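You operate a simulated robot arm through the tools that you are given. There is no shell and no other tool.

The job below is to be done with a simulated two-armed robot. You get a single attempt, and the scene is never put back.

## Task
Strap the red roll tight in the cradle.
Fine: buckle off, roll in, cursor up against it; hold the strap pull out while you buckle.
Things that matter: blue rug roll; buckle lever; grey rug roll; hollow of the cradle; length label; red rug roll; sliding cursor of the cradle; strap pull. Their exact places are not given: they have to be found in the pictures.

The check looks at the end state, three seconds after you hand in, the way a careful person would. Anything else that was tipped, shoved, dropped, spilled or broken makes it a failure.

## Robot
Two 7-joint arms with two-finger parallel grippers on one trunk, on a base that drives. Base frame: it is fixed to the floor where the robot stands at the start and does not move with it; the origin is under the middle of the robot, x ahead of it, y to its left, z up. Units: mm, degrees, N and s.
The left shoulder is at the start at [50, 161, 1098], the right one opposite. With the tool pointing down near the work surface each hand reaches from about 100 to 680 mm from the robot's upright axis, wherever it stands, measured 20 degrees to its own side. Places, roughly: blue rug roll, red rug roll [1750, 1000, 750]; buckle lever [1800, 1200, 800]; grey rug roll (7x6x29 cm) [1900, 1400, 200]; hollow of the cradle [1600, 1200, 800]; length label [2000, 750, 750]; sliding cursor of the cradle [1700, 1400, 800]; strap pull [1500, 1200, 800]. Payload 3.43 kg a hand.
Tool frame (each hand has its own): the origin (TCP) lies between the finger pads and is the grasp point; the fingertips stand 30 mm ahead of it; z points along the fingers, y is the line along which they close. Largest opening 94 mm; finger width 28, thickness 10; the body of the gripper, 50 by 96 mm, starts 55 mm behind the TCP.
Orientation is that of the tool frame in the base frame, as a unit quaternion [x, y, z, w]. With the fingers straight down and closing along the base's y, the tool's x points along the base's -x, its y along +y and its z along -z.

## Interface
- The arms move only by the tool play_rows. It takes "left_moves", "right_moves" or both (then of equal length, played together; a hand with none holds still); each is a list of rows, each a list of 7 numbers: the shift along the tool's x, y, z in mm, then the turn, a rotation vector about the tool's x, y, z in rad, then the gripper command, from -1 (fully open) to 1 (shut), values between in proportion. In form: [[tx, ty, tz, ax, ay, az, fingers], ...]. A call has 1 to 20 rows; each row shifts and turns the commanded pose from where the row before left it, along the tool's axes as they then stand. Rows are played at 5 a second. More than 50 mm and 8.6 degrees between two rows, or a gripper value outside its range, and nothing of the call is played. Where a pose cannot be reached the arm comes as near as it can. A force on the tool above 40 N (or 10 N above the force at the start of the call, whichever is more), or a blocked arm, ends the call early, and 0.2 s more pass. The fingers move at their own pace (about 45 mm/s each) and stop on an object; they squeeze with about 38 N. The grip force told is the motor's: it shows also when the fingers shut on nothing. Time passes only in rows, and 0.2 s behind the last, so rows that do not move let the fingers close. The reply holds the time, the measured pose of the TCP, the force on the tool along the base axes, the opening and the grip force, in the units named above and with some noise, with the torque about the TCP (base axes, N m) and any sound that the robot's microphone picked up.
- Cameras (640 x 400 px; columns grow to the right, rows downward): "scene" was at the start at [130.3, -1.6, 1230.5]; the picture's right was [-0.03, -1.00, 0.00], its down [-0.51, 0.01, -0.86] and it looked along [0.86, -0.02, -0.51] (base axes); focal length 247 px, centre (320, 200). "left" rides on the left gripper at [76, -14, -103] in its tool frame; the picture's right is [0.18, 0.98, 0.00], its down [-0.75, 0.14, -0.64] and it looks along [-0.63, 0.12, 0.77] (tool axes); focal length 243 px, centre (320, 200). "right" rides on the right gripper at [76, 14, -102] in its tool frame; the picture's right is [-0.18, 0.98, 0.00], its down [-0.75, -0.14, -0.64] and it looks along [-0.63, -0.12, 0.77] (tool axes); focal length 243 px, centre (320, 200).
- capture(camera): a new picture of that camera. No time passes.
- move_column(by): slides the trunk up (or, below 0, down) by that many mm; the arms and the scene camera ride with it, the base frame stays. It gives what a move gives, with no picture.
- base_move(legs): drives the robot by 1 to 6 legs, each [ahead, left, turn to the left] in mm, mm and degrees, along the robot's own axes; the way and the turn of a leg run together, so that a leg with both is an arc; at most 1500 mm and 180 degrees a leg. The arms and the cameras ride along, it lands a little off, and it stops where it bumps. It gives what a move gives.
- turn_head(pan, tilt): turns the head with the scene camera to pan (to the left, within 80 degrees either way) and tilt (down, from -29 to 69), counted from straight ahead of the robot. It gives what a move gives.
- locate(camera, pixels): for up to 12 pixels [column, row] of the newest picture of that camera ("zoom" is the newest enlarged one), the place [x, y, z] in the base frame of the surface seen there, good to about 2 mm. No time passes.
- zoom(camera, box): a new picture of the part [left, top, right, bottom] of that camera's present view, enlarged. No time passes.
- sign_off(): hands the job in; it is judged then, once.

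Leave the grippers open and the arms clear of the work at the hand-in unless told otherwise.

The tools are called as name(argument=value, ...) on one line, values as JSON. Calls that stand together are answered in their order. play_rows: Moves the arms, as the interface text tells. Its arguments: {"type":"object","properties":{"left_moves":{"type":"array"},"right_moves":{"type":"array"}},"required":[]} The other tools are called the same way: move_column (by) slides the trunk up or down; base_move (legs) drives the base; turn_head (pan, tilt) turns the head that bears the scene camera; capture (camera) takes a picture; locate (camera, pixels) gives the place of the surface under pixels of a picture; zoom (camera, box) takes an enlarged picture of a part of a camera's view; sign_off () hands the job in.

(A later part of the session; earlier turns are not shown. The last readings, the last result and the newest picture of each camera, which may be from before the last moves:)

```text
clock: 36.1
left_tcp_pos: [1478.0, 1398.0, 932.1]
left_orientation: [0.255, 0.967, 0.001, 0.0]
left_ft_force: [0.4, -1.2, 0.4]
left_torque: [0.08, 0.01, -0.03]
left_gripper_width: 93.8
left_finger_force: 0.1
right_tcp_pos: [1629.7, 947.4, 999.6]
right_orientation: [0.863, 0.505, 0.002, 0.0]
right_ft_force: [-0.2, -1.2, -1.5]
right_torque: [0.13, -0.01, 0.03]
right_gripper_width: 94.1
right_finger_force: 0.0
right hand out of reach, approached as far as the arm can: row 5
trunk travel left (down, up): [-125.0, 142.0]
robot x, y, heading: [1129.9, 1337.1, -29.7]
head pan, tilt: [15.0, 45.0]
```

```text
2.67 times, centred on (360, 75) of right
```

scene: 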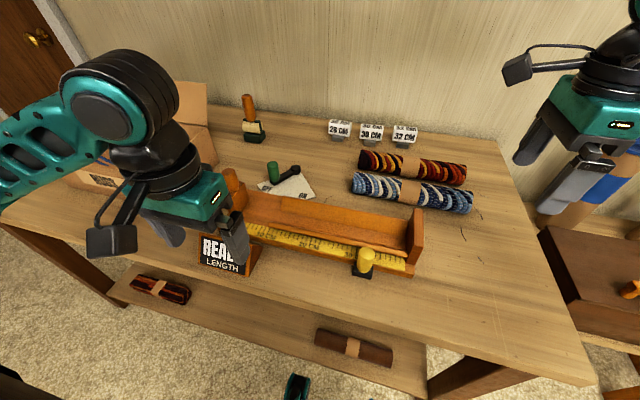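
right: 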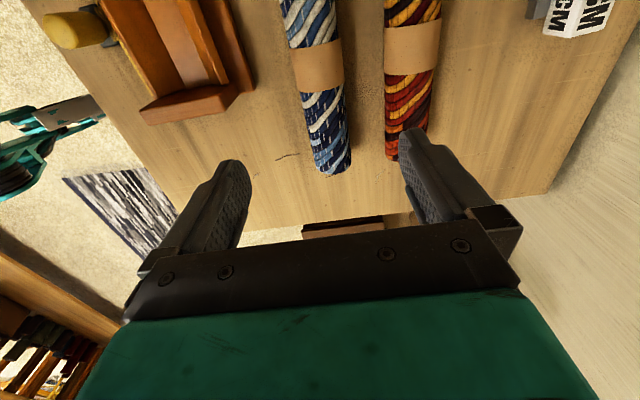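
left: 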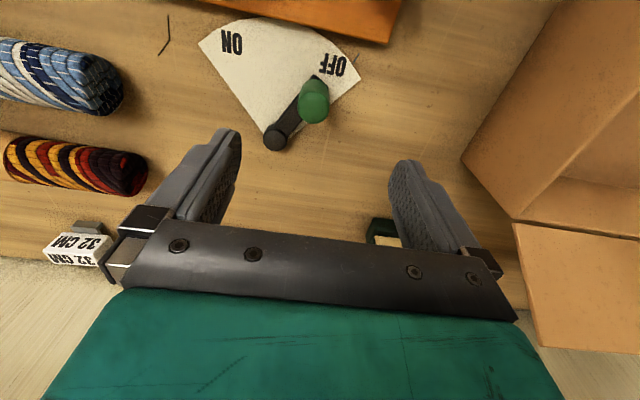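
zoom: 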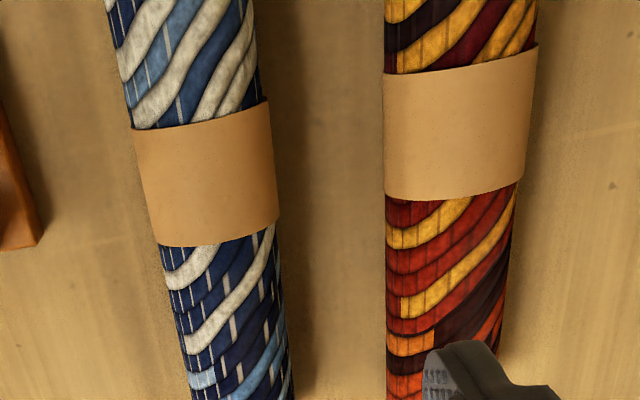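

The red roll's centre line is about 737 mm ahead, radius ~30, its middle (band) ~78 mm right of my axis; the blue roll's centre ~628. An upright grip cannot reach, so I will tilt the tool forward about 26 degrees. First I measure the hollow's cross-section with the scene camera.

zoom(camera="scene", box=[260, 180, 440, 290])

```text
3.56 times, centred on (350, 235) of scene
```

zoom: 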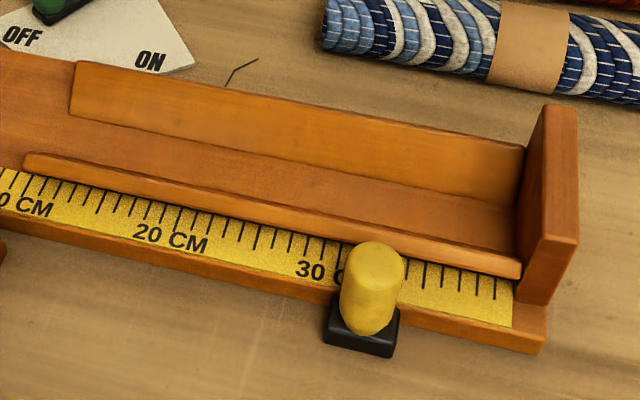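

I sample a line across the trough near column 450 of this enlarged view.

locate(camera="zoom", pixels=[[450, 127], [450, 133], [448, 150], [446, 170], [445, 182], [444, 190], [442, 210], [440, 230], [439, 238], [438, 245], [437, 250], [436, 258]])

locate(camera="zoom", pixels=[[180, 90], [180, 120], [178, 140], [176, 165], [174, 184], [172, 192], [170, 200], [530, 180], [545, 150], [560, 230], [520, 200], [515, 240]])

locate(camera="zoom", pixels=[[372, 250], [372, 280], [348, 285], [402, 285], [375, 320], [372, 350], [325, 335], [398, 330], [330, 312], [415, 275], [340, 265], [22, 158]])

```text
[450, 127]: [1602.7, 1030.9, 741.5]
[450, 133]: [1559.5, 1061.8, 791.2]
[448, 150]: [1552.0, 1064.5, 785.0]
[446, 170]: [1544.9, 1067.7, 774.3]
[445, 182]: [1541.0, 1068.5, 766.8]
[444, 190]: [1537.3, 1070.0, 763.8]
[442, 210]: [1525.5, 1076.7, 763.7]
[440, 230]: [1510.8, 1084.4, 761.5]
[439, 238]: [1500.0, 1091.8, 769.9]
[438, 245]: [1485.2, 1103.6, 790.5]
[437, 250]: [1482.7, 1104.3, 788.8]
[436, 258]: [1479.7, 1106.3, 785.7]
```

```text
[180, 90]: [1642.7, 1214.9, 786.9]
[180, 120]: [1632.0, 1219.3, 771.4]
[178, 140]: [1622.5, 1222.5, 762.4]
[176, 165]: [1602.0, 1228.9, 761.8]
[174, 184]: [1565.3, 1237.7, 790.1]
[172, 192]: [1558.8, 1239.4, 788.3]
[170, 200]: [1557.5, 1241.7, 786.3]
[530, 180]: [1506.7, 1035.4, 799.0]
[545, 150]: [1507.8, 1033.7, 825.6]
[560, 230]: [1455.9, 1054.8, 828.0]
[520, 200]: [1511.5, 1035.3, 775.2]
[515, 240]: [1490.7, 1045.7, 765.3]
```

```text
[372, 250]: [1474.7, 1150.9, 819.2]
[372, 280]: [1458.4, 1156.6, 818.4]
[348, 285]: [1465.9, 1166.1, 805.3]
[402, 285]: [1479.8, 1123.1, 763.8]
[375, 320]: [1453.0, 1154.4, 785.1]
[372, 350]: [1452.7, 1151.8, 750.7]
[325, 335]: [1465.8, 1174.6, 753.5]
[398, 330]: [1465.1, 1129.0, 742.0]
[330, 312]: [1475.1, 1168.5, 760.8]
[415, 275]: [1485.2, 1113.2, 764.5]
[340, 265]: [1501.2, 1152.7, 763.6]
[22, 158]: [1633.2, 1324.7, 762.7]
```

The trough is a trapezoid: floor z=762 from 449 to 488 mm ahead, sides sloping out to z=790 at 428 and 509; end board at L=-76. A 60 mm roll sits on its floor with its centre at ~468 ahead. Now I tilt the right tool forward by 26 degrees at height.

play_rows(right_moves=[[0, -20, 0, -0.1134, 0, 0, -1], [0, 0, 0, -0.1134, 0, 0, -1], [0, 0, 0, -0.1134, 0, 0, -1], [0, 0, 0, -0.1134, 0, 0, -1]])

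```text
clock: 37.1
left_tcp_pos: [1478.7, 1400.1, 931.2]
left_orientation: [0.255, 0.967, 0.0, -0.001]
left_ft_force: [0.2, -1.0, -0.5]
left_torque: [0.0, 0.02, 0.02]
left_gripper_width: 94.0
left_finger_force: 0.0
right_tcp_pos: [1622.4, 957.5, 999.0]
right_orientation: [0.841, 0.491, 0.114, 0.194]
right_ft_force: [-0.6, 0.1, 0.1]
right_torque: [0.02, -0.01, 0.01]
right_gripper_width: 94.0
right_finger_force: 0.1
right hand out of reach, approached as far as the arm can: row 1
trunk travel left (down, up): [-125.0, 142.0]
robot x, y, heading: [1129.8, 1335.6, -29.5]
head pan, tilt: [15.0, 45.0]
```

The tool is tilted 26 degrees. I go to the pre-grasp: 10 mm left, and down-forward along the tool (9 across, 126 along), partly closing to ~76 mm on the way.

play_rows(right_moves=[[3.5, 3.1, 42, 0, 0, 0, -0.8], [3.5, 3.1, 42, 0, 0, 0, -0.6], [3.5, 3.1, 42, 0, 0, 0, -0.6], [0, 0, 0, 0, 0, 0, -0.6]])

capture(camera="right")

capture(camera="scene")

```text
clock: 38.1
left_tcp_pos: [1477.6, 1400.2, 931.2]
left_orientation: [0.255, 0.967, 0.0, -0.001]
left_ft_force: [-0.5, -0.5, 0.1]
left_torque: [0.02, -0.04, -0.01]
left_gripper_width: 94.0
left_finger_force: 0.0
right_tcp_pos: [1683.2, 935.5, 889.5]
right_orientation: [0.841, 0.491, 0.114, 0.194]
right_ft_force: [0.1, 0.6, 0.6]
right_torque: [0.0, -0.02, 0.04]
right_gripper_width: 75.0
right_finger_force: 0.0
trunk travel left (down, up): [-125.0, 142.0]
robot x, y, heading: [1130.0, 1339.7, -29.6]
head pan, tilt: [15.0, 45.0]
```

```text
taken
```

right: 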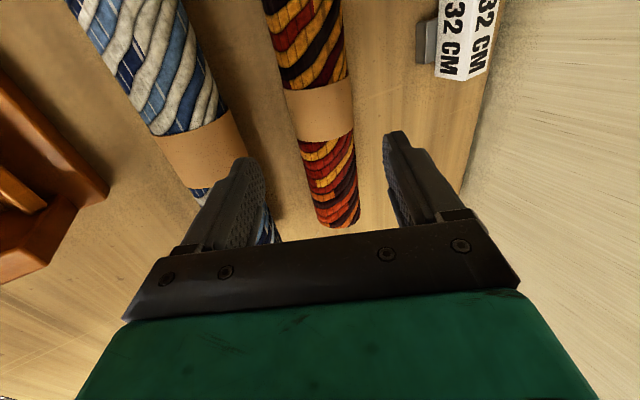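

```text
taken
```

scene: 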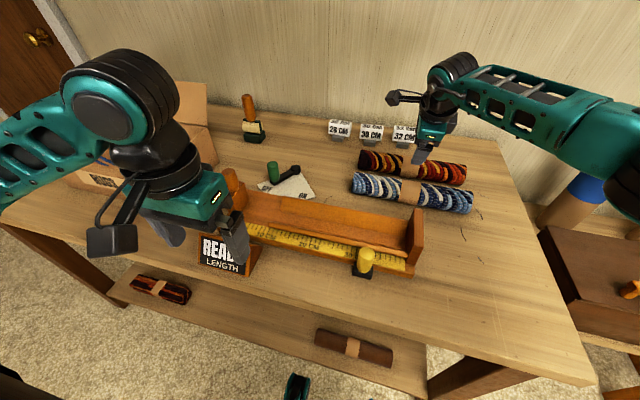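

Pre-grasp reached as planned. I refine the roll's place from this nearer view: points across the band.

locate(camera="right", pixels=[[290, 115], [295, 115], [305, 115], [318, 115], [330, 115], [342, 115], [350, 112], [240, 150], [232, 150], [310, 60], [330, 180], [355, 205]])

zoom(camera="right", box=[160, 20, 460, 240])

```text
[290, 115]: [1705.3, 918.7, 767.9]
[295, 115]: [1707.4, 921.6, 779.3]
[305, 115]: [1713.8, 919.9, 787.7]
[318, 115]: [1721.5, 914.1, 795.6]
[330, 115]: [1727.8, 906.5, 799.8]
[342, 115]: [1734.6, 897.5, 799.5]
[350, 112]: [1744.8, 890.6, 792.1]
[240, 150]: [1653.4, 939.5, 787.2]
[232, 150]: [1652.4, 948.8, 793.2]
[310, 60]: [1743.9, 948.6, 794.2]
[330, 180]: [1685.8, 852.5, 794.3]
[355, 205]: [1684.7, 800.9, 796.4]
```

```text
1.82 times, centred on (310, 130) of right
```

zoom: 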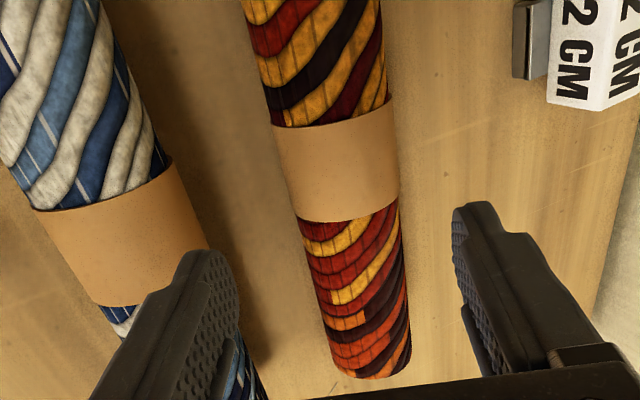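

The roll's centre is confirmed at (737 ahead, z 770), radius 30. I advance 108 mm along the tool with ~71 mm opening; tips end ~6 mm beyond the roll's centre.

play_rows(right_moves=[[0, 0, 35, 0, 0, 0, -0.52], [0, 0, 30, 0, 0, 0, -0.52], [0, 0, 20, 0, 0, 0, -0.52], [0, 0, 13, 0, 0, 0, -0.52], [0, 0, 10, 0, 0, 0, -0.52]])

capture(camera="right")

zoom(camera="scene", box=[340, 100, 500, 220])

```text
clock: 39.3
left_tcp_pos: [1478.1, 1401.8, 933.1]
left_orientation: [0.255, 0.967, -0.001, 0.001]
left_ft_force: [0.3, 0.1, 0.3]
left_torque: [0.01, 0.0, 0.03]
left_gripper_width: 94.0
left_finger_force: 0.1
right_tcp_pos: [1702.2, 921.5, 804.8]
right_orientation: [0.838, 0.492, 0.122, 0.204]
right_ft_force: [14.1, -1.1, 34.4]
right_torque: [-0.16, -0.96, 0.21]
right_gripper_width: 76.1
right_finger_force: 3.6
right hand out of reach, approached as far as the arm can: row 3, 4, 5
trunk travel left (down, up): [-125.0, 142.0]
robot x, y, heading: [1129.1, 1337.6, -29.6]
head pan, tilt: [15.0, 45.0]
```

```text
taken
```

right: 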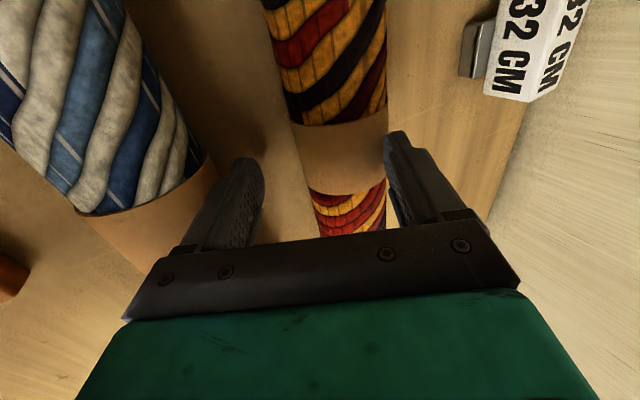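

```text
3.33 times, centred on (420, 160) of scene
```

zoom: 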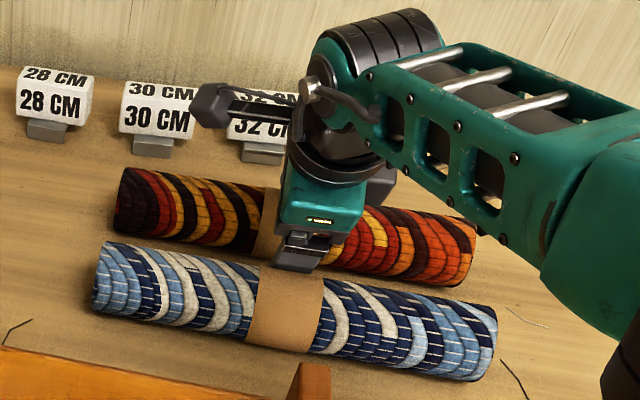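

The arm ran out of reach: TCP stopped at 703 ahead, z 805, and a finger presses on the roll's top (34 N). I back out straight along the tool at once.

play_rows(right_moves=[[0, 0, -40, 0, 0, 0, -0.52], [0, 0, -40, 0, 0, 0, -0.52], [0, 0, -40, 0, 0, 0, -0.52], [0, 0, -40, 0, 0, 0, -0.52]])

capture(camera="right")

capture(camera="scene")

```text
clock: 40.3
left_tcp_pos: [1479.4, 1400.5, 932.3]
left_orientation: [0.254, 0.967, -0.001, -0.001]
left_ft_force: [0.7, 0.0, 1.0]
left_torque: [0.03, 0.01, 0.04]
left_gripper_width: 94.0
left_finger_force: 0.1
right_tcp_pos: [1638.1, 955.2, 937.2]
right_orientation: [0.842, 0.491, 0.113, 0.194]
right_ft_force: [-0.8, 0.2, -0.8]
right_torque: [0.0, -0.01, -0.01]
right_gripper_width: 71.2
right_finger_force: 0.0
trunk travel left (down, up): [-125.0, 142.0]
robot x, y, heading: [1131.2, 1335.6, -29.4]
head pan, tilt: [15.0, 45.0]
```

```text
taken
```

right: 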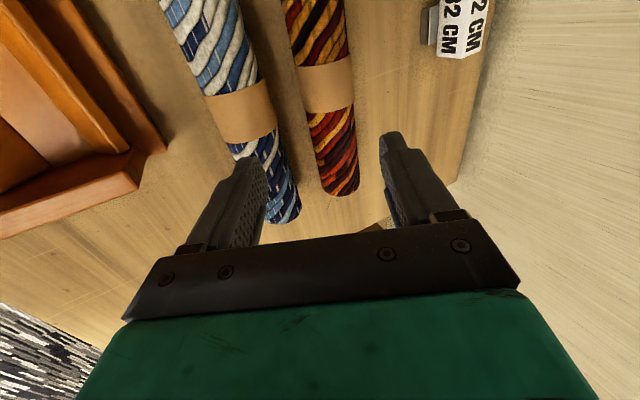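

```text
taken
```

scene: 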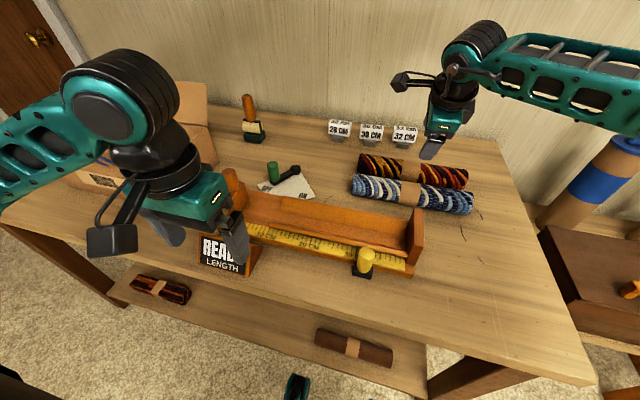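

The roll may have shifted slightly. I re-read points across the red roll's band and both ends.

locate(camera="right", pixels=[[300, 90], [305, 90], [315, 90], [327, 90], [340, 90], [350, 90], [325, 190], [345, 190], [205, 110], [230, 110], [255, 110], [272, 115]])

zoom(camera="scene", box=[330, 110, 490, 230])

```text
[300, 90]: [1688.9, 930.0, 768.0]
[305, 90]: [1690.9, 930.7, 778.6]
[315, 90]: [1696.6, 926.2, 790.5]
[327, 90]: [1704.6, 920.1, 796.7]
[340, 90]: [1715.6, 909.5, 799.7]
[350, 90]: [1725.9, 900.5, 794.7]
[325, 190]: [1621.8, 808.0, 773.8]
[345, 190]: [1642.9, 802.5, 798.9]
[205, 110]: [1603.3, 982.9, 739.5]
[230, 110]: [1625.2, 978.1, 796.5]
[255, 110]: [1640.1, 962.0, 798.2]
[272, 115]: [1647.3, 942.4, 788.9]
```

```text
3.33 times, centred on (410, 170) of scene
```

zoom: 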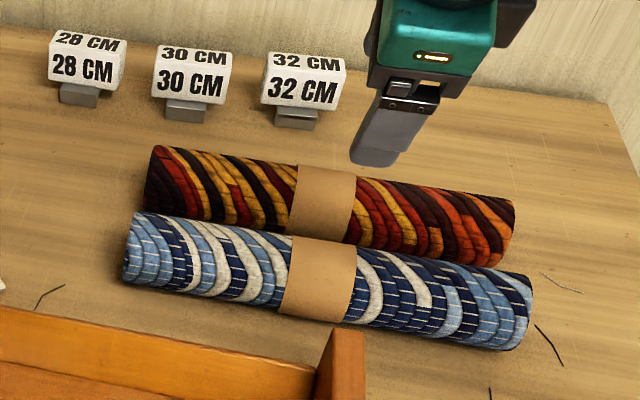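

The red roll has rolled ~20 mm towards me (centre now ~717 ahead) — nearer, which helps. I check that the blue roll did not move, using the scene camera.

locate(camera="zoom", pixels=[[325, 245], [322, 260], [318, 280], [312, 300], [130, 225], [127, 260], [520, 285], [515, 320], [328, 185], [150, 170], [505, 220], [322, 225]])

```text
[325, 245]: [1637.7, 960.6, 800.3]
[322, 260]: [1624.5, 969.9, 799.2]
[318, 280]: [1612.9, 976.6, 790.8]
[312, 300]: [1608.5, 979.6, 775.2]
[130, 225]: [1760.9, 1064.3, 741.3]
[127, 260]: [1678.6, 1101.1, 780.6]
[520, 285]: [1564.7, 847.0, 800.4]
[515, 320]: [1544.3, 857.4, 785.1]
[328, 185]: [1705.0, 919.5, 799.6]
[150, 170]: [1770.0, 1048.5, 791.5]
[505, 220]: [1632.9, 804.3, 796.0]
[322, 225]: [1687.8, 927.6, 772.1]
```

The blue roll has been nudged about 6-7 mm towards me by the finger; I will set that right later. Red is now at 717 ahead, parallel. For better reach I will raise both hands, shift the base left ~80 mm (so the roll lies before the right shoulder) and lower the trunk.

play_rows(left_moves=[[0, 0, -38, 0, 0, 0, -1], [0, 0, -38, 0, 0, 0, -1], [0, 0, -38, 0, 0, 0, -1]], right_moves=[[0, -5, -43, 0, 0, 0, -0.52], [0, -5, -43, 0, 0, 0, -0.52], [0, -5, -43, 0, 0, 0, -0.52]])

base_move(legs=[[-12, 85, 0]])

```text
clock: 41.1
left_tcp_pos: [1480.7, 1401.7, 1046.3]
left_orientation: [0.255, 0.967, 0.0, 0.0]
left_ft_force: [-0.5, 0.8, 0.2]
left_torque: [0.0, 0.0, -0.03]
left_gripper_width: 93.8
left_finger_force: 0.0
right_tcp_pos: [1575.5, 990.2, 1045.3]
right_orientation: [0.841, 0.491, 0.114, 0.194]
right_ft_force: [-0.4, -0.6, 1.6]
right_torque: [0.05, 0.02, 0.03]
right_gripper_width: 71.4
right_finger_force: 0.0
trunk travel left (down, up): [-125.0, 142.0]
robot x, y, heading: [1130.6, 1338.3, -29.7]
head pan, tilt: [15.0, 45.0]
```

```text
clock: 42.4
left_tcp_pos: [1510.9, 1479.1, 1045.6]
left_orientation: [0.253, 0.967, 0.0, -0.001]
left_ft_force: [0.0, 0.3, -0.1]
left_torque: [-0.04, 0.02, 0.01]
left_gripper_width: 93.8
left_finger_force: 0.2
right_tcp_pos: [1605.3, 1066.0, 1045.5]
right_orientation: [0.841, 0.491, 0.114, 0.195]
right_ft_force: [-0.8, -0.5, 0.4]
right_torque: [0.0, 0.02, -0.02]
right_gripper_width: 71.3
right_finger_force: 0.0
trunk travel left (down, up): [-125.0, 142.0]
robot x, y, heading: [1161.3, 1414.8, -29.3]
head pan, tilt: [15.0, 45.0]
```

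Shifted 82 mm left, 12 back. Now ahead again until it stops.

base_move(legs=[[30, 0, 0]])

move_column(by=-100)

capture(camera="scene")

```text
clock: 43.3
left_tcp_pos: [1520.8, 1470.9, 1045.8]
left_orientation: [0.254, 0.967, 0.0, 0.0]
left_ft_force: [0.3, 0.2, -0.7]
left_torque: [0.0, 0.0, 0.0]
left_gripper_width: 94.1
left_finger_force: 0.0
right_tcp_pos: [1616.5, 1061.3, 1046.8]
right_orientation: [0.84, 0.493, 0.115, 0.195]
right_ft_force: [-0.1, 0.6, 0.0]
right_torque: [-0.03, 0.0, 0.01]
right_gripper_width: 71.4
right_finger_force: 0.0
trunk travel left (down, up): [-125.0, 142.0]
robot x, y, heading: [1165.5, 1407.7, -29.3]
head pan, tilt: [15.0, 45.0]
stopped in leg 1: the robot was blocked; the commanded pose is now the measured one
```

```text
clock: 44.6
left_tcp_pos: [1521.6, 1471.9, 946.5]
left_orientation: [0.254, 0.967, 0.0, -0.001]
left_ft_force: [-0.2, 0.0, -0.6]
left_torque: [-0.01, -0.01, -0.02]
left_gripper_width: 93.9
left_finger_force: 0.1
right_tcp_pos: [1617.4, 1061.8, 945.3]
right_orientation: [0.841, 0.492, 0.115, 0.194]
right_ft_force: [-0.8, 0.4, 0.7]
right_torque: [-0.02, -0.01, 0.03]
right_gripper_width: 71.5
right_finger_force: 0.1
trunk travel left (down, up): [-25.0, 242.0]
robot x, y, heading: [1171.4, 1409.4, -29.3]
head pan, tilt: [15.0, 45.0]
```

```text
taken
```

scene: 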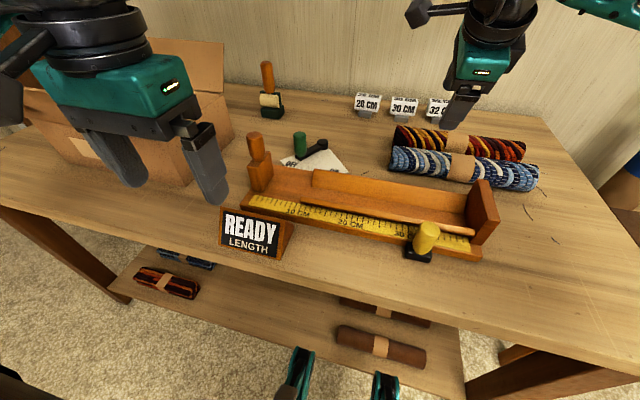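

Now the robot is at (1169,1409), shoulder ~100 mm lower. The red roll lies right in front of the right shoulder. I move the right hand to a new pre-grasp 80 mm short of the roll along the tool.

play_rows(right_moves=[[-19.1, 16.2, 30.6, 0, 0, 0, -0.52], [-19.1, 16.2, 30.6, 0, 0, 0, -0.52], [-19.1, 16.2, 30.6, 0, 0, 0, -0.52], [-19.1, 16.2, 30.6, 0, 0, 0, -0.52], [0, 0, 0, 0, 0, 0, -0.52]])

capture(camera="right")

```text
clock: 45.8
left_tcp_pos: [1521.4, 1470.6, 946.3]
left_orientation: [0.255, 0.967, 0.0, -0.001]
left_ft_force: [0.7, -1.1, -0.2]
left_torque: [0.02, -0.03, 0.02]
left_gripper_width: 94.0
left_finger_force: 0.1
right_tcp_pos: [1677.9, 940.9, 860.4]
right_orientation: [0.841, 0.492, 0.115, 0.195]
right_ft_force: [0.1, 0.5, -0.5]
right_torque: [0.01, 0.0, 0.04]
right_gripper_width: 71.2
right_finger_force: 0.0
trunk travel left (down, up): [-25.0, 242.0]
robot x, y, heading: [1169.4, 1408.5, -29.7]
head pan, tilt: [15.0, 45.0]
```

```text
taken
```

right: 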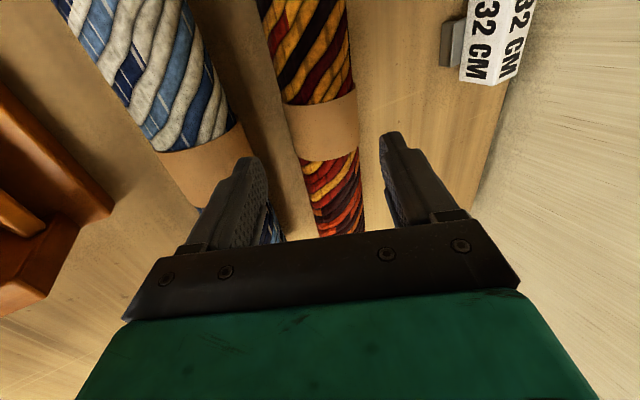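

I re-read the band's place from this view before closing in.

locate(camera="right", pixels=[[291, 130], [296, 130], [306, 130], [318, 130], [330, 130], [342, 130], [352, 128], [240, 150], [395, 140], [230, 140]])

```text
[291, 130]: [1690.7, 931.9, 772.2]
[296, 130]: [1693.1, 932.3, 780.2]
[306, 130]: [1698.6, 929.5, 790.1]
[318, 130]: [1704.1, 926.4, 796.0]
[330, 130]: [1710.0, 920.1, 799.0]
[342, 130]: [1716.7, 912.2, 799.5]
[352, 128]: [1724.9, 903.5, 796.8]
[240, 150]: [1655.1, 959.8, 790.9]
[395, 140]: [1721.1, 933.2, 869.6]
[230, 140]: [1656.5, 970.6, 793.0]
```

Centre confirmed at A_g 1041.5, z 770. I advance 70 mm along the tool and check reach and force.

play_rows(right_moves=[[0, 0.4, 25, 0, 0, 0, -0.52], [0, 0.4, 20, 0, 0, 0, -0.52], [0, 0.4, 15, 0, 0, 0, -0.52], [0, 0.2, 10, 0, 0, 0, -0.52]])

```text
clock: 46.8
left_tcp_pos: [1521.1, 1471.5, 945.1]
left_orientation: [0.254, 0.967, 0.0, -0.001]
left_ft_force: [-0.2, -0.2, -0.6]
left_torque: [-0.01, 0.0, 0.03]
left_gripper_width: 94.2
left_finger_force: 0.1
right_tcp_pos: [1703.7, 921.3, 801.0]
right_orientation: [0.841, 0.492, 0.114, 0.195]
right_ft_force: [0.8, -0.3, 0.2]
right_torque: [-0.01, 0.02, 0.02]
right_gripper_width: 71.0
right_finger_force: 0.1
trunk travel left (down, up): [-25.0, 242.0]
robot x, y, heading: [1171.3, 1406.3, -29.5]
head pan, tilt: [15.0, 45.0]
```

No contact and within reach. Nine more millimetres, then I close the fingers.

play_rows(right_moves=[[0, -0.7, 5, 0, 0, 0, -0.52], [0, -0.7, 4.5, 0, 0, 0, -0.52], [0, 0, 0, 0, 0, 0, -0.52]])

capture(camera="right")

zoom(camera="scene", box=[380, 80, 560, 210])

```text
clock: 47.6
left_tcp_pos: [1522.0, 1471.1, 946.1]
left_orientation: [0.254, 0.967, 0.0, 0.0]
left_ft_force: [-0.3, -0.1, 0.1]
left_torque: [0.01, 0.01, -0.02]
left_gripper_width: 94.1
left_finger_force: 0.0
right_tcp_pos: [1707.5, 920.7, 792.1]
right_orientation: [0.841, 0.491, 0.114, 0.195]
right_ft_force: [-0.6, -0.5, 0.1]
right_torque: [0.0, -0.01, 0.01]
right_gripper_width: 71.6
right_finger_force: 0.1
trunk travel left (down, up): [-25.0, 242.0]
robot x, y, heading: [1169.9, 1405.1, -29.2]
head pan, tilt: [15.0, 45.0]
```

```text
taken
```

right: 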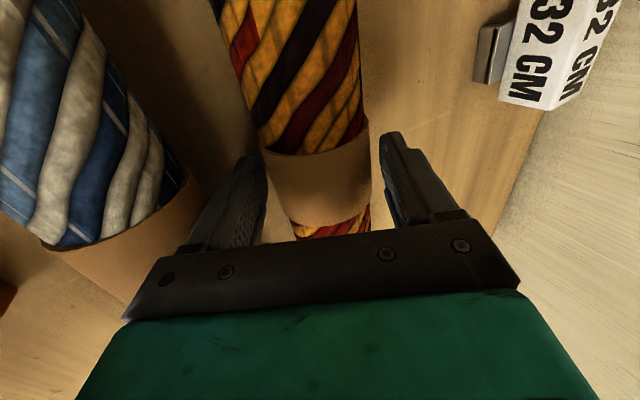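

```text
3.08 times, centred on (470, 145) of scene
```

zoom: 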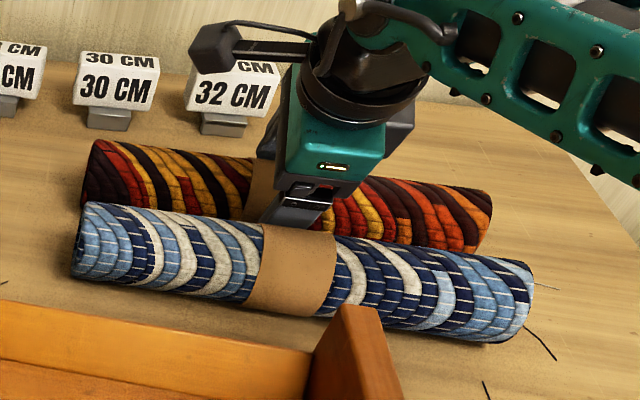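

The fingers straddle the roll cleanly. I narrow to 65 mm, advance 2.5 mm more, then close firmly.

play_rows(right_moves=[[0, 0, 0, 0, 0, 0, -0.38], [0, 0, 2.5, 0, 0, 0, -0.38], [0, 0, 0, 0, 0, 0, 0], [0, 0, 0, 0, 0, 0, 0.5], [0, 0, 0, 0, 0, 0, 1], [0, 0, 0, 0, 0, 0, 1], [0, 0, 0, 0, 0, 0, 1]])

capture(camera="right")

```text
clock: 49.2
left_tcp_pos: [1520.9, 1470.8, 945.7]
left_orientation: [0.254, 0.967, 0.0, -0.001]
left_ft_force: [0.1, 0.0, 0.3]
left_torque: [0.03, -0.01, 0.02]
left_gripper_width: 93.9
left_finger_force: 0.2
right_tcp_pos: [1708.6, 920.4, 790.5]
right_orientation: [0.841, 0.491, 0.115, 0.194]
right_ft_force: [2.7, 0.9, 1.5]
right_torque: [0.45, -0.37, -0.3]
right_gripper_width: 59.2
right_finger_force: 38.0
trunk travel left (down, up): [-25.0, 242.0]
robot x, y, heading: [1169.7, 1409.3, -29.4]
head pan, tilt: [15.0, 45.0]
```

```text
taken
```

right: 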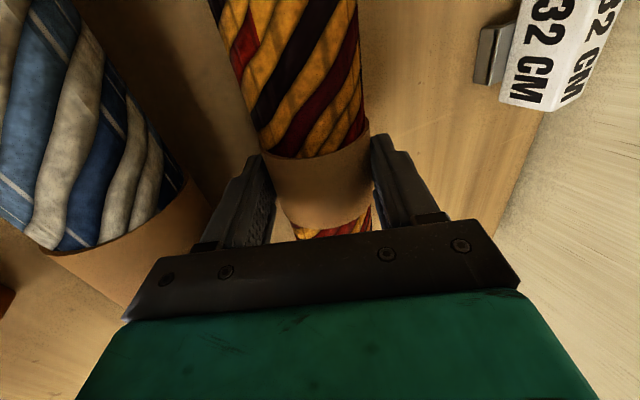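

Gripped: width 59.2 mm, 38 N. I lift straight up slowly by 30 mm and check.

play_rows(right_moves=[[0, 2.2, -4.5, 0, 0, 0, 1], [0, 4.4, -9, 0, 0, 0, 1], [0, 6.6, -13.5, 0, 0, 0, 1], [0, 0, 0, 0, 0, 0, 1]])

capture(camera="right")

zoom(camera="scene", box=[380, 60, 560, 210])

```text
clock: 50.2
left_tcp_pos: [1522.0, 1470.3, 945.7]
left_orientation: [0.255, 0.967, 0.0, -0.002]
left_ft_force: [0.1, -0.5, 0.1]
left_torque: [-0.01, 0.02, 0.02]
left_gripper_width: 94.1
left_finger_force: 0.1
right_tcp_pos: [1708.8, 920.5, 821.3]
right_orientation: [0.841, 0.492, 0.114, 0.194]
right_ft_force: [-0.4, 0.1, -2.9]
right_torque: [0.0, 0.04, -0.01]
right_gripper_width: 58.7
right_finger_force: 38.8
trunk travel left (down, up): [-25.0, 242.0]
robot x, y, heading: [1171.4, 1409.4, -29.4]
head pan, tilt: [15.0, 45.0]
```

```text
taken
```

right: 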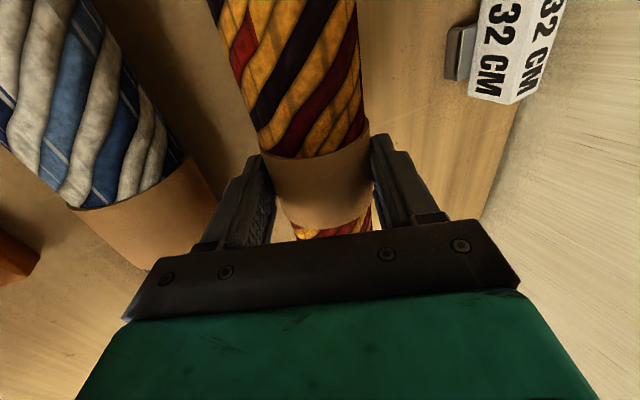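

```text
2.67 times, centred on (470, 135) of scene
```

zoom: 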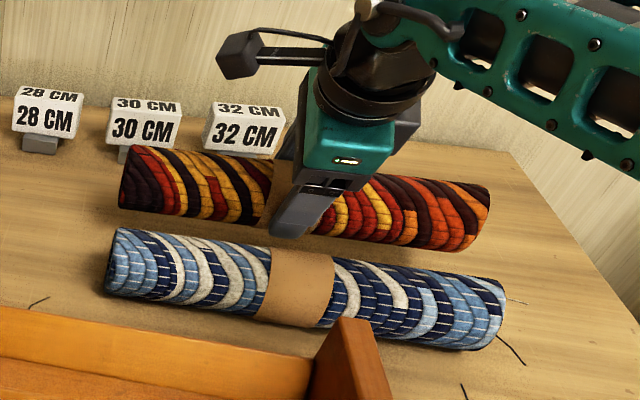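

Lifted level, weight ~3 N, and the blue roll is untouched. I now rise 40 mm more, then go up and back over the blue roll (to A_g 883, z 915), and turn the tool upright again.

play_rows(right_moves=[[0, 8.8, -18, 0, 0, 0, 1], [0, 8.8, -18, 0, 0, 0, 1], [0, -22.2, -22.8, 0, 0, 0, 1], [0, -22.2, -22.8, 0, 0, 0, 1], [0, -22.2, -22.8, 0, 0, 0, 1], [0, -22.2, -22.8, 0, 0, 0, 1], [0, -22.2, -22.8, 0, 0, 0, 1], [0, 0, 0, 0.1134, 0, 0, 1], [0, 0, 0, 0.1134, 0, 0, 1], [0, 0, 0, 0.1134, 0, 0, 1], [0, 0, 0, 0.1134, 0, 0, 1]])

capture(camera="scene")

capture(camera="right")

```text
clock: 52.6
left_tcp_pos: [1521.5, 1470.9, 945.7]
left_orientation: [0.253, 0.967, 0.0, -0.001]
left_ft_force: [0.6, 0.5, -0.4]
left_torque: [-0.01, 0.02, 0.01]
left_gripper_width: 94.1
left_finger_force: 0.0
right_tcp_pos: [1578.1, 994.4, 912.7]
right_orientation: [0.863, 0.505, 0.0, -0.001]
right_ft_force: [-0.5, -0.5, -3.6]
right_torque: [0.02, 0.0, 0.02]
right_gripper_width: 59.0
right_finger_force: 37.8
trunk travel left (down, up): [-25.0, 242.0]
robot x, y, heading: [1168.1, 1413.0, -29.4]
head pan, tilt: [15.0, 45.0]
```

```text
taken
```

scene: 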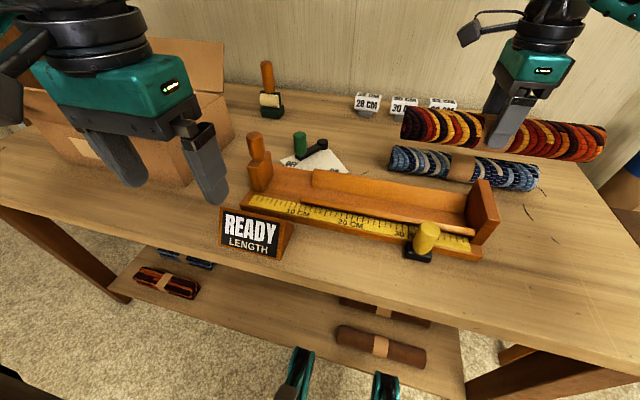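

```text
taken
```

right: 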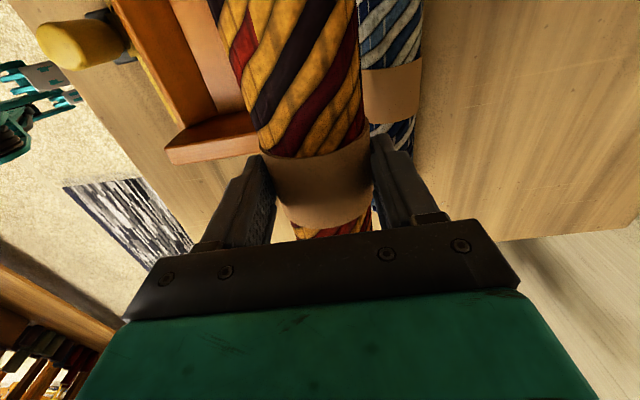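

The roll is held level and upright. I read its ends and the cradle's end board in this view to plan the placing.

zoom(camera="scene", box=[380, 80, 620, 240])

```text
2.50 times, centred on (500, 160) of scene
```

zoom: 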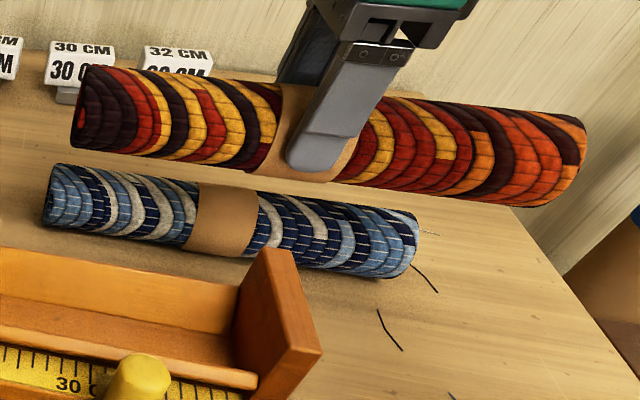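

locate(camera="zoom", pixels=[[78, 115], [100, 110], [120, 80], [120, 140], [560, 140], [580, 140], [545, 190], [500, 120], [245, 300], [262, 265], [300, 300], [310, 168]])

```text
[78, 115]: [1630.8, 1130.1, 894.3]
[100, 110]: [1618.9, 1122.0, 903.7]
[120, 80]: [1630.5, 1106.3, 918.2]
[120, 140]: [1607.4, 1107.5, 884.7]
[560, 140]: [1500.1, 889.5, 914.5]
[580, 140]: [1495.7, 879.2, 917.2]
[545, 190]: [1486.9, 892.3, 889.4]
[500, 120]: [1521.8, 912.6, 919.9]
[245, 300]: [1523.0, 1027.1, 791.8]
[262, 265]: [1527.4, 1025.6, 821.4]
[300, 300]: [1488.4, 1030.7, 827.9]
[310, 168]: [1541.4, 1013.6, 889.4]
```

The roll's ends are about ±142 mm from the grip; end board at L_g 1645; trough centre at A_g ~793 and turned ~1 degree from the tool. I move 150 mm left, 90 mm back with a 1 degree turn, then down to TCP z 845.

play_rows(right_moves=[[37.5, -22.5, 0, 0, 0, 0.004, 1], [37.5, -22.5, 0, 0, 0, 0.004, 1], [37.5, -22.5, 0, 0, 0, 0.004, 1], [37.5, -22.5, 0, 0, 0, 0.004, 1], [0, 0, 30, 0, 0, 0, 1], [0, 0, 25, 0, 0, 0, 1], [0, 0, 13, 0, 0, 0, 1], [0, 0, 0, 0, 0, 0, 1]])

capture(camera="scene")

capture(camera="right")

```text
clock: 54.4
left_tcp_pos: [1521.8, 1470.8, 946.1]
left_orientation: [0.254, 0.967, 0.0, -0.001]
left_ft_force: [-0.5, -0.8, 0.5]
left_torque: [0.01, 0.03, 0.0]
left_gripper_width: 93.8
left_finger_force: 0.2
right_tcp_pos: [1575.0, 1170.5, 845.6]
right_orientation: [0.867, 0.498, 0.0, 0.0]
right_ft_force: [0.1, 0.9, -3.2]
right_torque: [-0.01, -0.03, -0.01]
right_gripper_width: 58.8
right_finger_force: 38.0
trunk travel left (down, up): [-25.0, 242.0]
robot x, y, heading: [1167.4, 1408.3, -29.4]
head pan, tilt: [15.0, 45.0]
```

```text
taken
```

scene: 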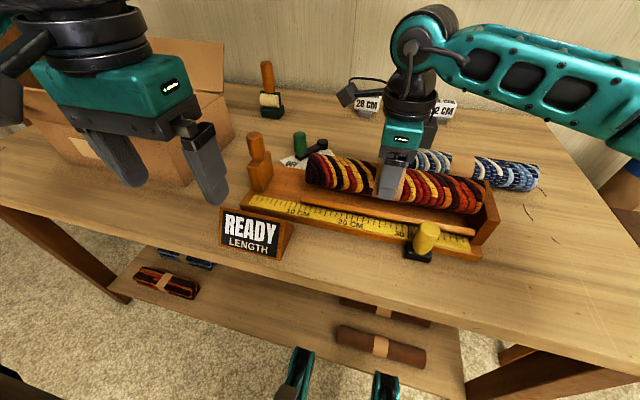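

```text
taken
```

right: 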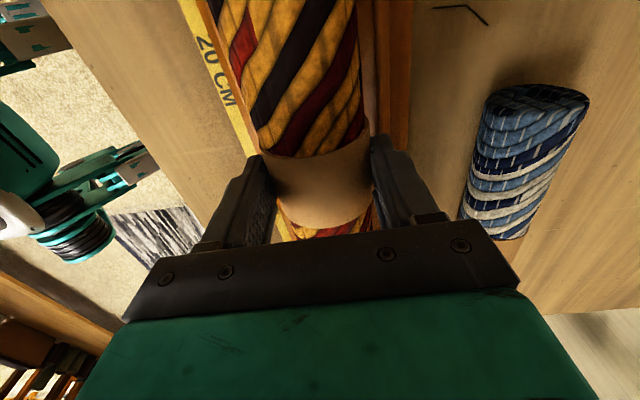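

The roll hovers above the trough, centred (A_g 793, L_g 1795). I check the clearance to the end board in an enlarged view.

zoom(camera="scene", box=[280, 130, 520, 280])

zoom(camera="right", box=[180, 0, 460, 240])

```text
2.67 times, centred on (400, 205) of scene
```

zoom: 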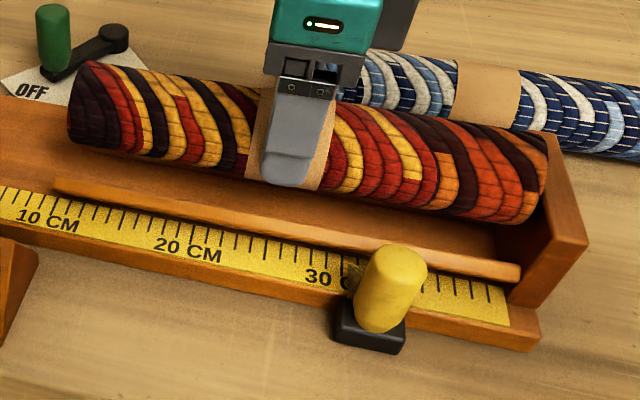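

```text
1.67 times, centred on (320, 120) of right
```

zoom: 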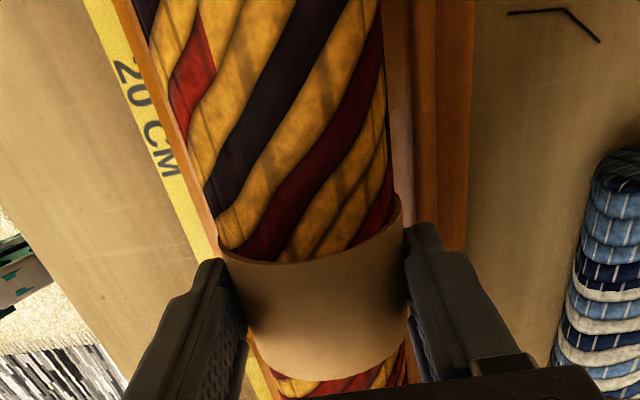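

Clearance at the end board looks fine. I lower 20 mm in small steps.

play_rows(right_moves=[[0, 0, 8, 0, 0, 0, 1], [0, 0, 6, 0, 0, 0, 1], [0, 0, 4, 0, 0, 0, 1], [0, 0, 3, 0, 0, 0, 1], [0, 0, 0, 0, 0, 0, 1]])

zoom(camera="scene", box=[280, 130, 520, 280])

zoom(camera="right", box=[180, 80, 460, 280])

```text
clock: 55.6
left_tcp_pos: [1522.2, 1471.2, 946.5]
left_orientation: [0.254, 0.967, 0.001, -0.001]
left_ft_force: [0.2, -0.2, 0.2]
left_torque: [0.02, 0.03, 0.02]
left_gripper_width: 93.8
left_finger_force: 0.1
right_tcp_pos: [1573.8, 1169.2, 823.9]
right_orientation: [0.867, 0.498, 0.0, 0.0]
right_ft_force: [1.2, -0.1, -3.2]
right_torque: [0.01, 0.01, -0.01]
right_gripper_width: 59.0
right_finger_force: 37.4
trunk travel left (down, up): [-25.0, 242.0]
robot x, y, heading: [1172.8, 1404.1, -29.6]
head pan, tilt: [15.0, 45.0]
```

```text
2.67 times, centred on (400, 205) of scene
```

zoom: 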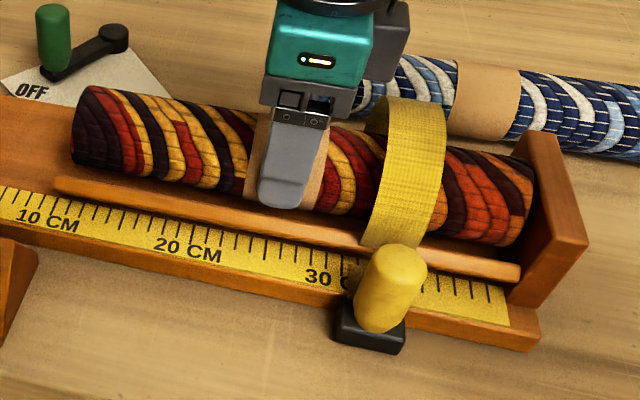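

```text
2.00 times, centred on (320, 180) of right
```

zoom: 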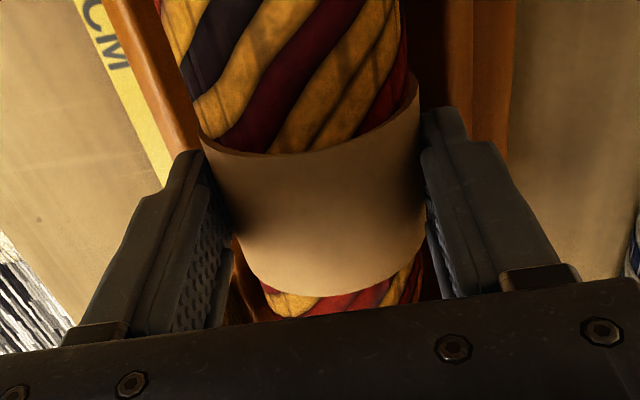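

A yellow strap loop has appeared over the roll: it counts as in the hollow. The roll is about 9 mm above the floor and the tips just over the lips. I lower 2 mm and open gently, then check.

play_rows(right_moves=[[0, 0, 2, 0, 0, 0, 1], [0, 0, 0, 0, 0, 0, 0], [0, 0, 0, 0, 0, 0, -0.28], [0, 0, 0, 0, 0, 0, -0.3], [0, 0, 0, 0, 0, 0, -0.33], [0, 0, 0, 0, 0, 0, -0.36], [0, 0, 0, 0, 0, 0, -0.45], [0, 0, 0, 0, 0, 0, -0.45]])

zoom(camera="scene", box=[280, 130, 520, 280])

zoom(camera="right", box=[180, 80, 460, 280])

```text
clock: 57.4
left_tcp_pos: [1521.9, 1471.0, 945.3]
left_orientation: [0.254, 0.967, 0.0, -0.001]
left_ft_force: [-0.2, -0.5, 0.0]
left_torque: [-0.01, 0.01, 0.0]
left_gripper_width: 94.1
left_finger_force: 0.0
right_tcp_pos: [1575.5, 1169.6, 822.7]
right_orientation: [0.867, 0.498, 0.0, 0.001]
right_ft_force: [-0.7, 0.5, 0.8]
right_torque: [0.01, 0.01, 0.02]
right_gripper_width: 68.3
right_finger_force: 0.1
trunk travel left (down, up): [-25.0, 242.0]
robot x, y, heading: [1169.8, 1405.0, -29.3]
head pan, tilt: [15.0, 45.0]
```

```text
2.67 times, centred on (400, 205) of scene
```

zoom: 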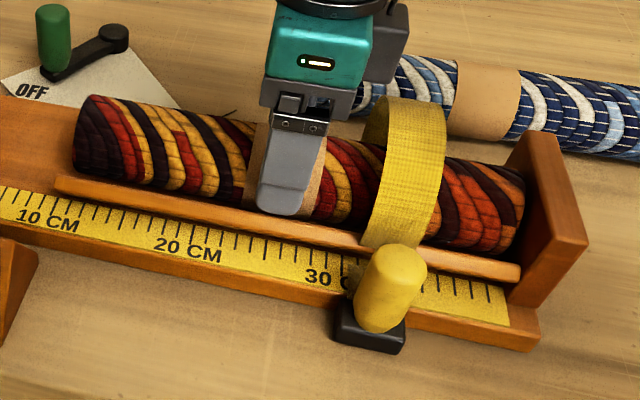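

```text
2.00 times, centred on (320, 180) of right
```

zoom: 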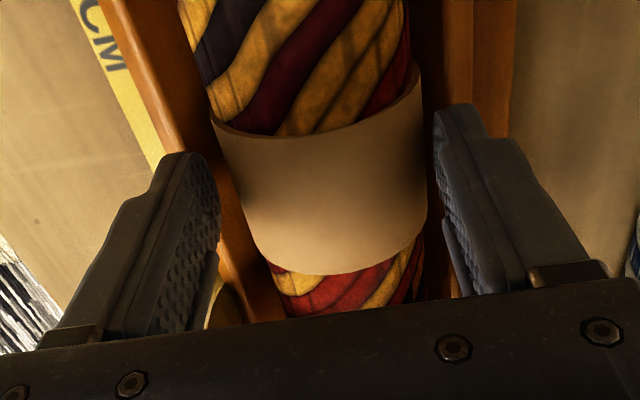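

The roll lies in the hollow. I raise the right hand straight up 135 mm.

play_rows(right_moves=[[0, 0, -20, 0, 0, 0, -0.45], [0, 0, -35, 0, 0, 0, -0.45], [0, 0, -40, 0, 0, 0, -1], [0, 0, -40, 0, 0, 0, -1]])

capture(camera="scene")

```text
clock: 58.4
left_tcp_pos: [1521.0, 1471.9, 946.0]
left_orientation: [0.254, 0.967, 0.001, -0.001]
left_ft_force: [0.2, -0.3, -0.1]
left_torque: [-0.01, 0.01, -0.01]
left_gripper_width: 93.8
left_finger_force: 0.1
right_tcp_pos: [1575.1, 1170.7, 958.2]
right_orientation: [0.867, 0.498, 0.001, 0.0]
right_ft_force: [0.8, 0.3, -0.1]
right_torque: [0.02, 0.03, 0.03]
right_gripper_width: 94.0
right_finger_force: 0.0
trunk travel left (down, up): [-25.0, 242.0]
robot x, y, heading: [1169.8, 1407.0, -29.3]
head pan, tilt: [15.0, 45.0]
```

```text
taken
```

scene: 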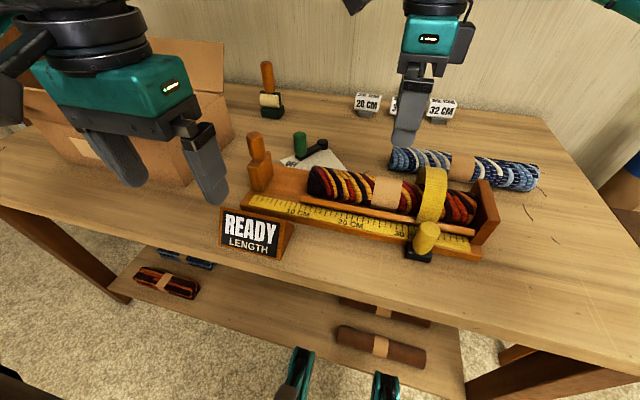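

Before going on I put the blue roll back where it was (it sits ~7 mm too near). I bring the right hand, open, over its middle (band) at height ~918.

play_rows(right_moves=[[-36.7, 38.5, 10, 0, 0, -0.004, -1], [-36.7, 38.5, 10, 0, 0, -0.004, -1], [-36.7, 38.5, 10, 0, 0, -0.004, -1], [-36.7, 38.5, 10, 0, 0, -0.004, -1]])

capture(camera="right")

capture(camera="scene")

```text
refused: row 1 steps farther than a row can; nothing moved
```

```text
taken
```

right: 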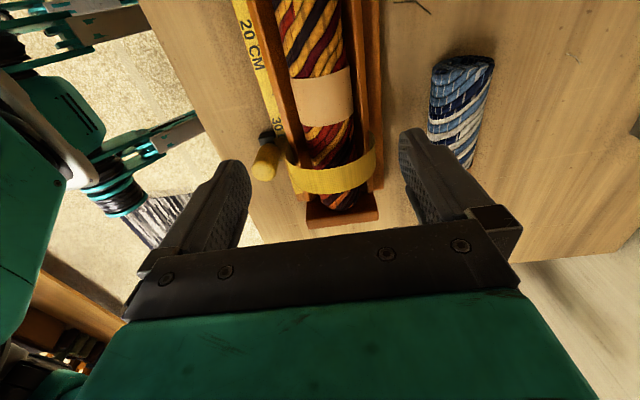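

```text
taken
```

scene: 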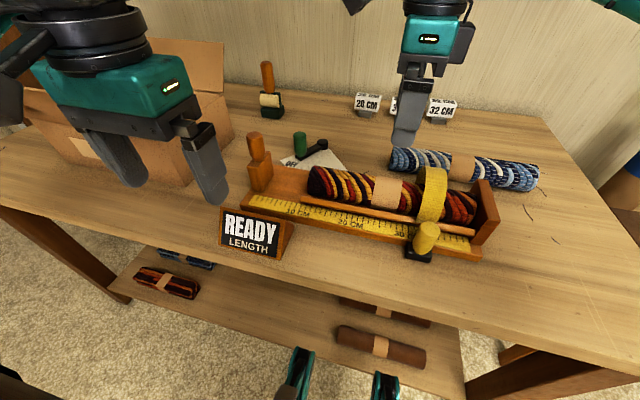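

The step was too long; I use five shorter rows.

play_rows(right_moves=[[-29.3, 30.8, 8, 0, 0, -0.003, -1], [-29.3, 30.8, 8, 0, 0, -0.003, -1], [-29.3, 30.8, 8, 0, 0, -0.003, -1], [-29.3, 30.8, 8, 0, 0, -0.003, -1], [-29.3, 30.8, 8, 0, 0, -0.003, -1]])

capture(camera="right")

```text
clock: 59.6
left_tcp_pos: [1520.6, 1471.8, 945.8]
left_orientation: [0.254, 0.967, 0.0, -0.002]
left_ft_force: [-0.2, -0.7, -0.6]
left_torque: [0.01, -0.01, 0.0]
left_gripper_width: 94.1
left_finger_force: 0.0
right_tcp_pos: [1633.7, 965.1, 919.6]
right_orientation: [0.863, 0.505, 0.0, 0.0]
right_ft_force: [-0.6, -0.4, -0.1]
right_torque: [0.03, 0.05, -0.01]
right_gripper_width: 94.2
right_finger_force: 0.1
trunk travel left (down, up): [-25.0, 242.0]
robot x, y, heading: [1172.3, 1410.0, -29.3]
head pan, tilt: [15.0, 45.0]
```

```text
taken
```

right: 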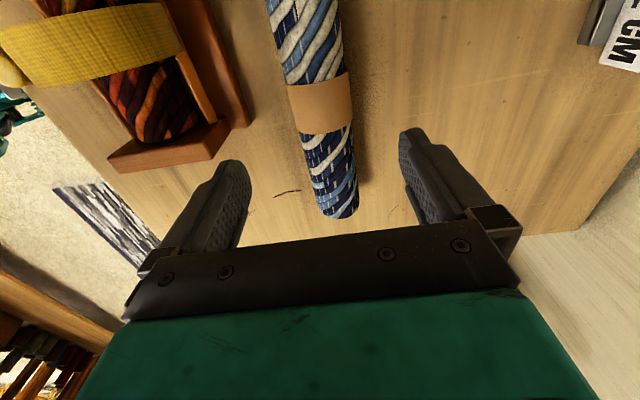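

I confirm the blue roll's present place from above.

locate(camera="right", pixels=[[291, 105], [296, 105], [306, 105], [320, 105], [334, 105], [344, 105], [350, 105], [270, 15], [325, 212], [352, 205]])

```text
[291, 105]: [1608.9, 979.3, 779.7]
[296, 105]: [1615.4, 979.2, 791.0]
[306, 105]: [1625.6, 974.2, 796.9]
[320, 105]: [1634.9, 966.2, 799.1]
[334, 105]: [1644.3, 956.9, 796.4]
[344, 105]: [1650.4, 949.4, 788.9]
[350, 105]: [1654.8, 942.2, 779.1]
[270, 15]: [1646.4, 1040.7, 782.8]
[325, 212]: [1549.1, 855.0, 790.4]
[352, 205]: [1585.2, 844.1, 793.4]
```

Blue is at A_g 945.3; it was at 951.5. I descend around it, narrow to 64 mm without squeezing, push 8 mm ahead, open and rise.

play_rows(right_moves=[[0, 0, 40, 0, 0, 0, -1], [0, 0, 40, 0, 0, 0, -1], [0, 0, 25, 0, 0, 0, -1], [0, 0, 17, 0, 0, 0, -1], [0, 0, 0, 0, 0, 0, -0.5], [0, 0, 0, 0, 0, 0, -0.37], [0, 0, 0, 0, 0, 0, -0.37], [0, 0, 0, 0, 0, 0, -0.37]])

capture(camera="right")

```text
clock: 61.4
left_tcp_pos: [1522.0, 1471.3, 945.7]
left_orientation: [0.254, 0.967, 0.0, -0.001]
left_ft_force: [-0.4, 0.3, 0.3]
left_torque: [0.0, 0.01, -0.02]
left_gripper_width: 94.1
left_finger_force: 0.1
right_tcp_pos: [1634.4, 968.1, 795.0]
right_orientation: [0.863, 0.505, 0.001, 0.001]
right_ft_force: [-0.9, 0.0, -0.4]
right_torque: [0.0, -0.02, 0.0]
right_gripper_width: 64.4
right_finger_force: 0.0
trunk travel left (down, up): [-25.0, 242.0]
robot x, y, heading: [1173.1, 1409.2, -29.2]
head pan, tilt: [15.0, 45.0]
```

```text
taken
```

right: 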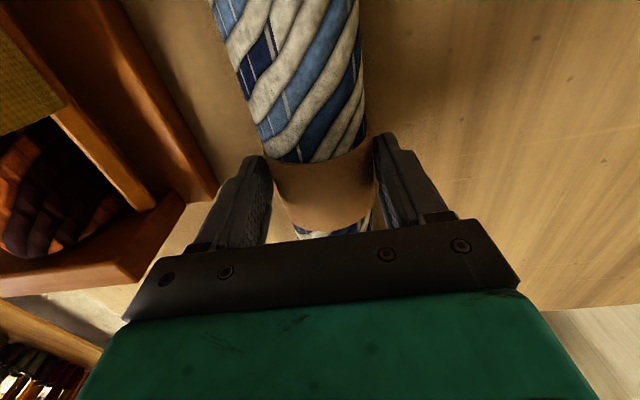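

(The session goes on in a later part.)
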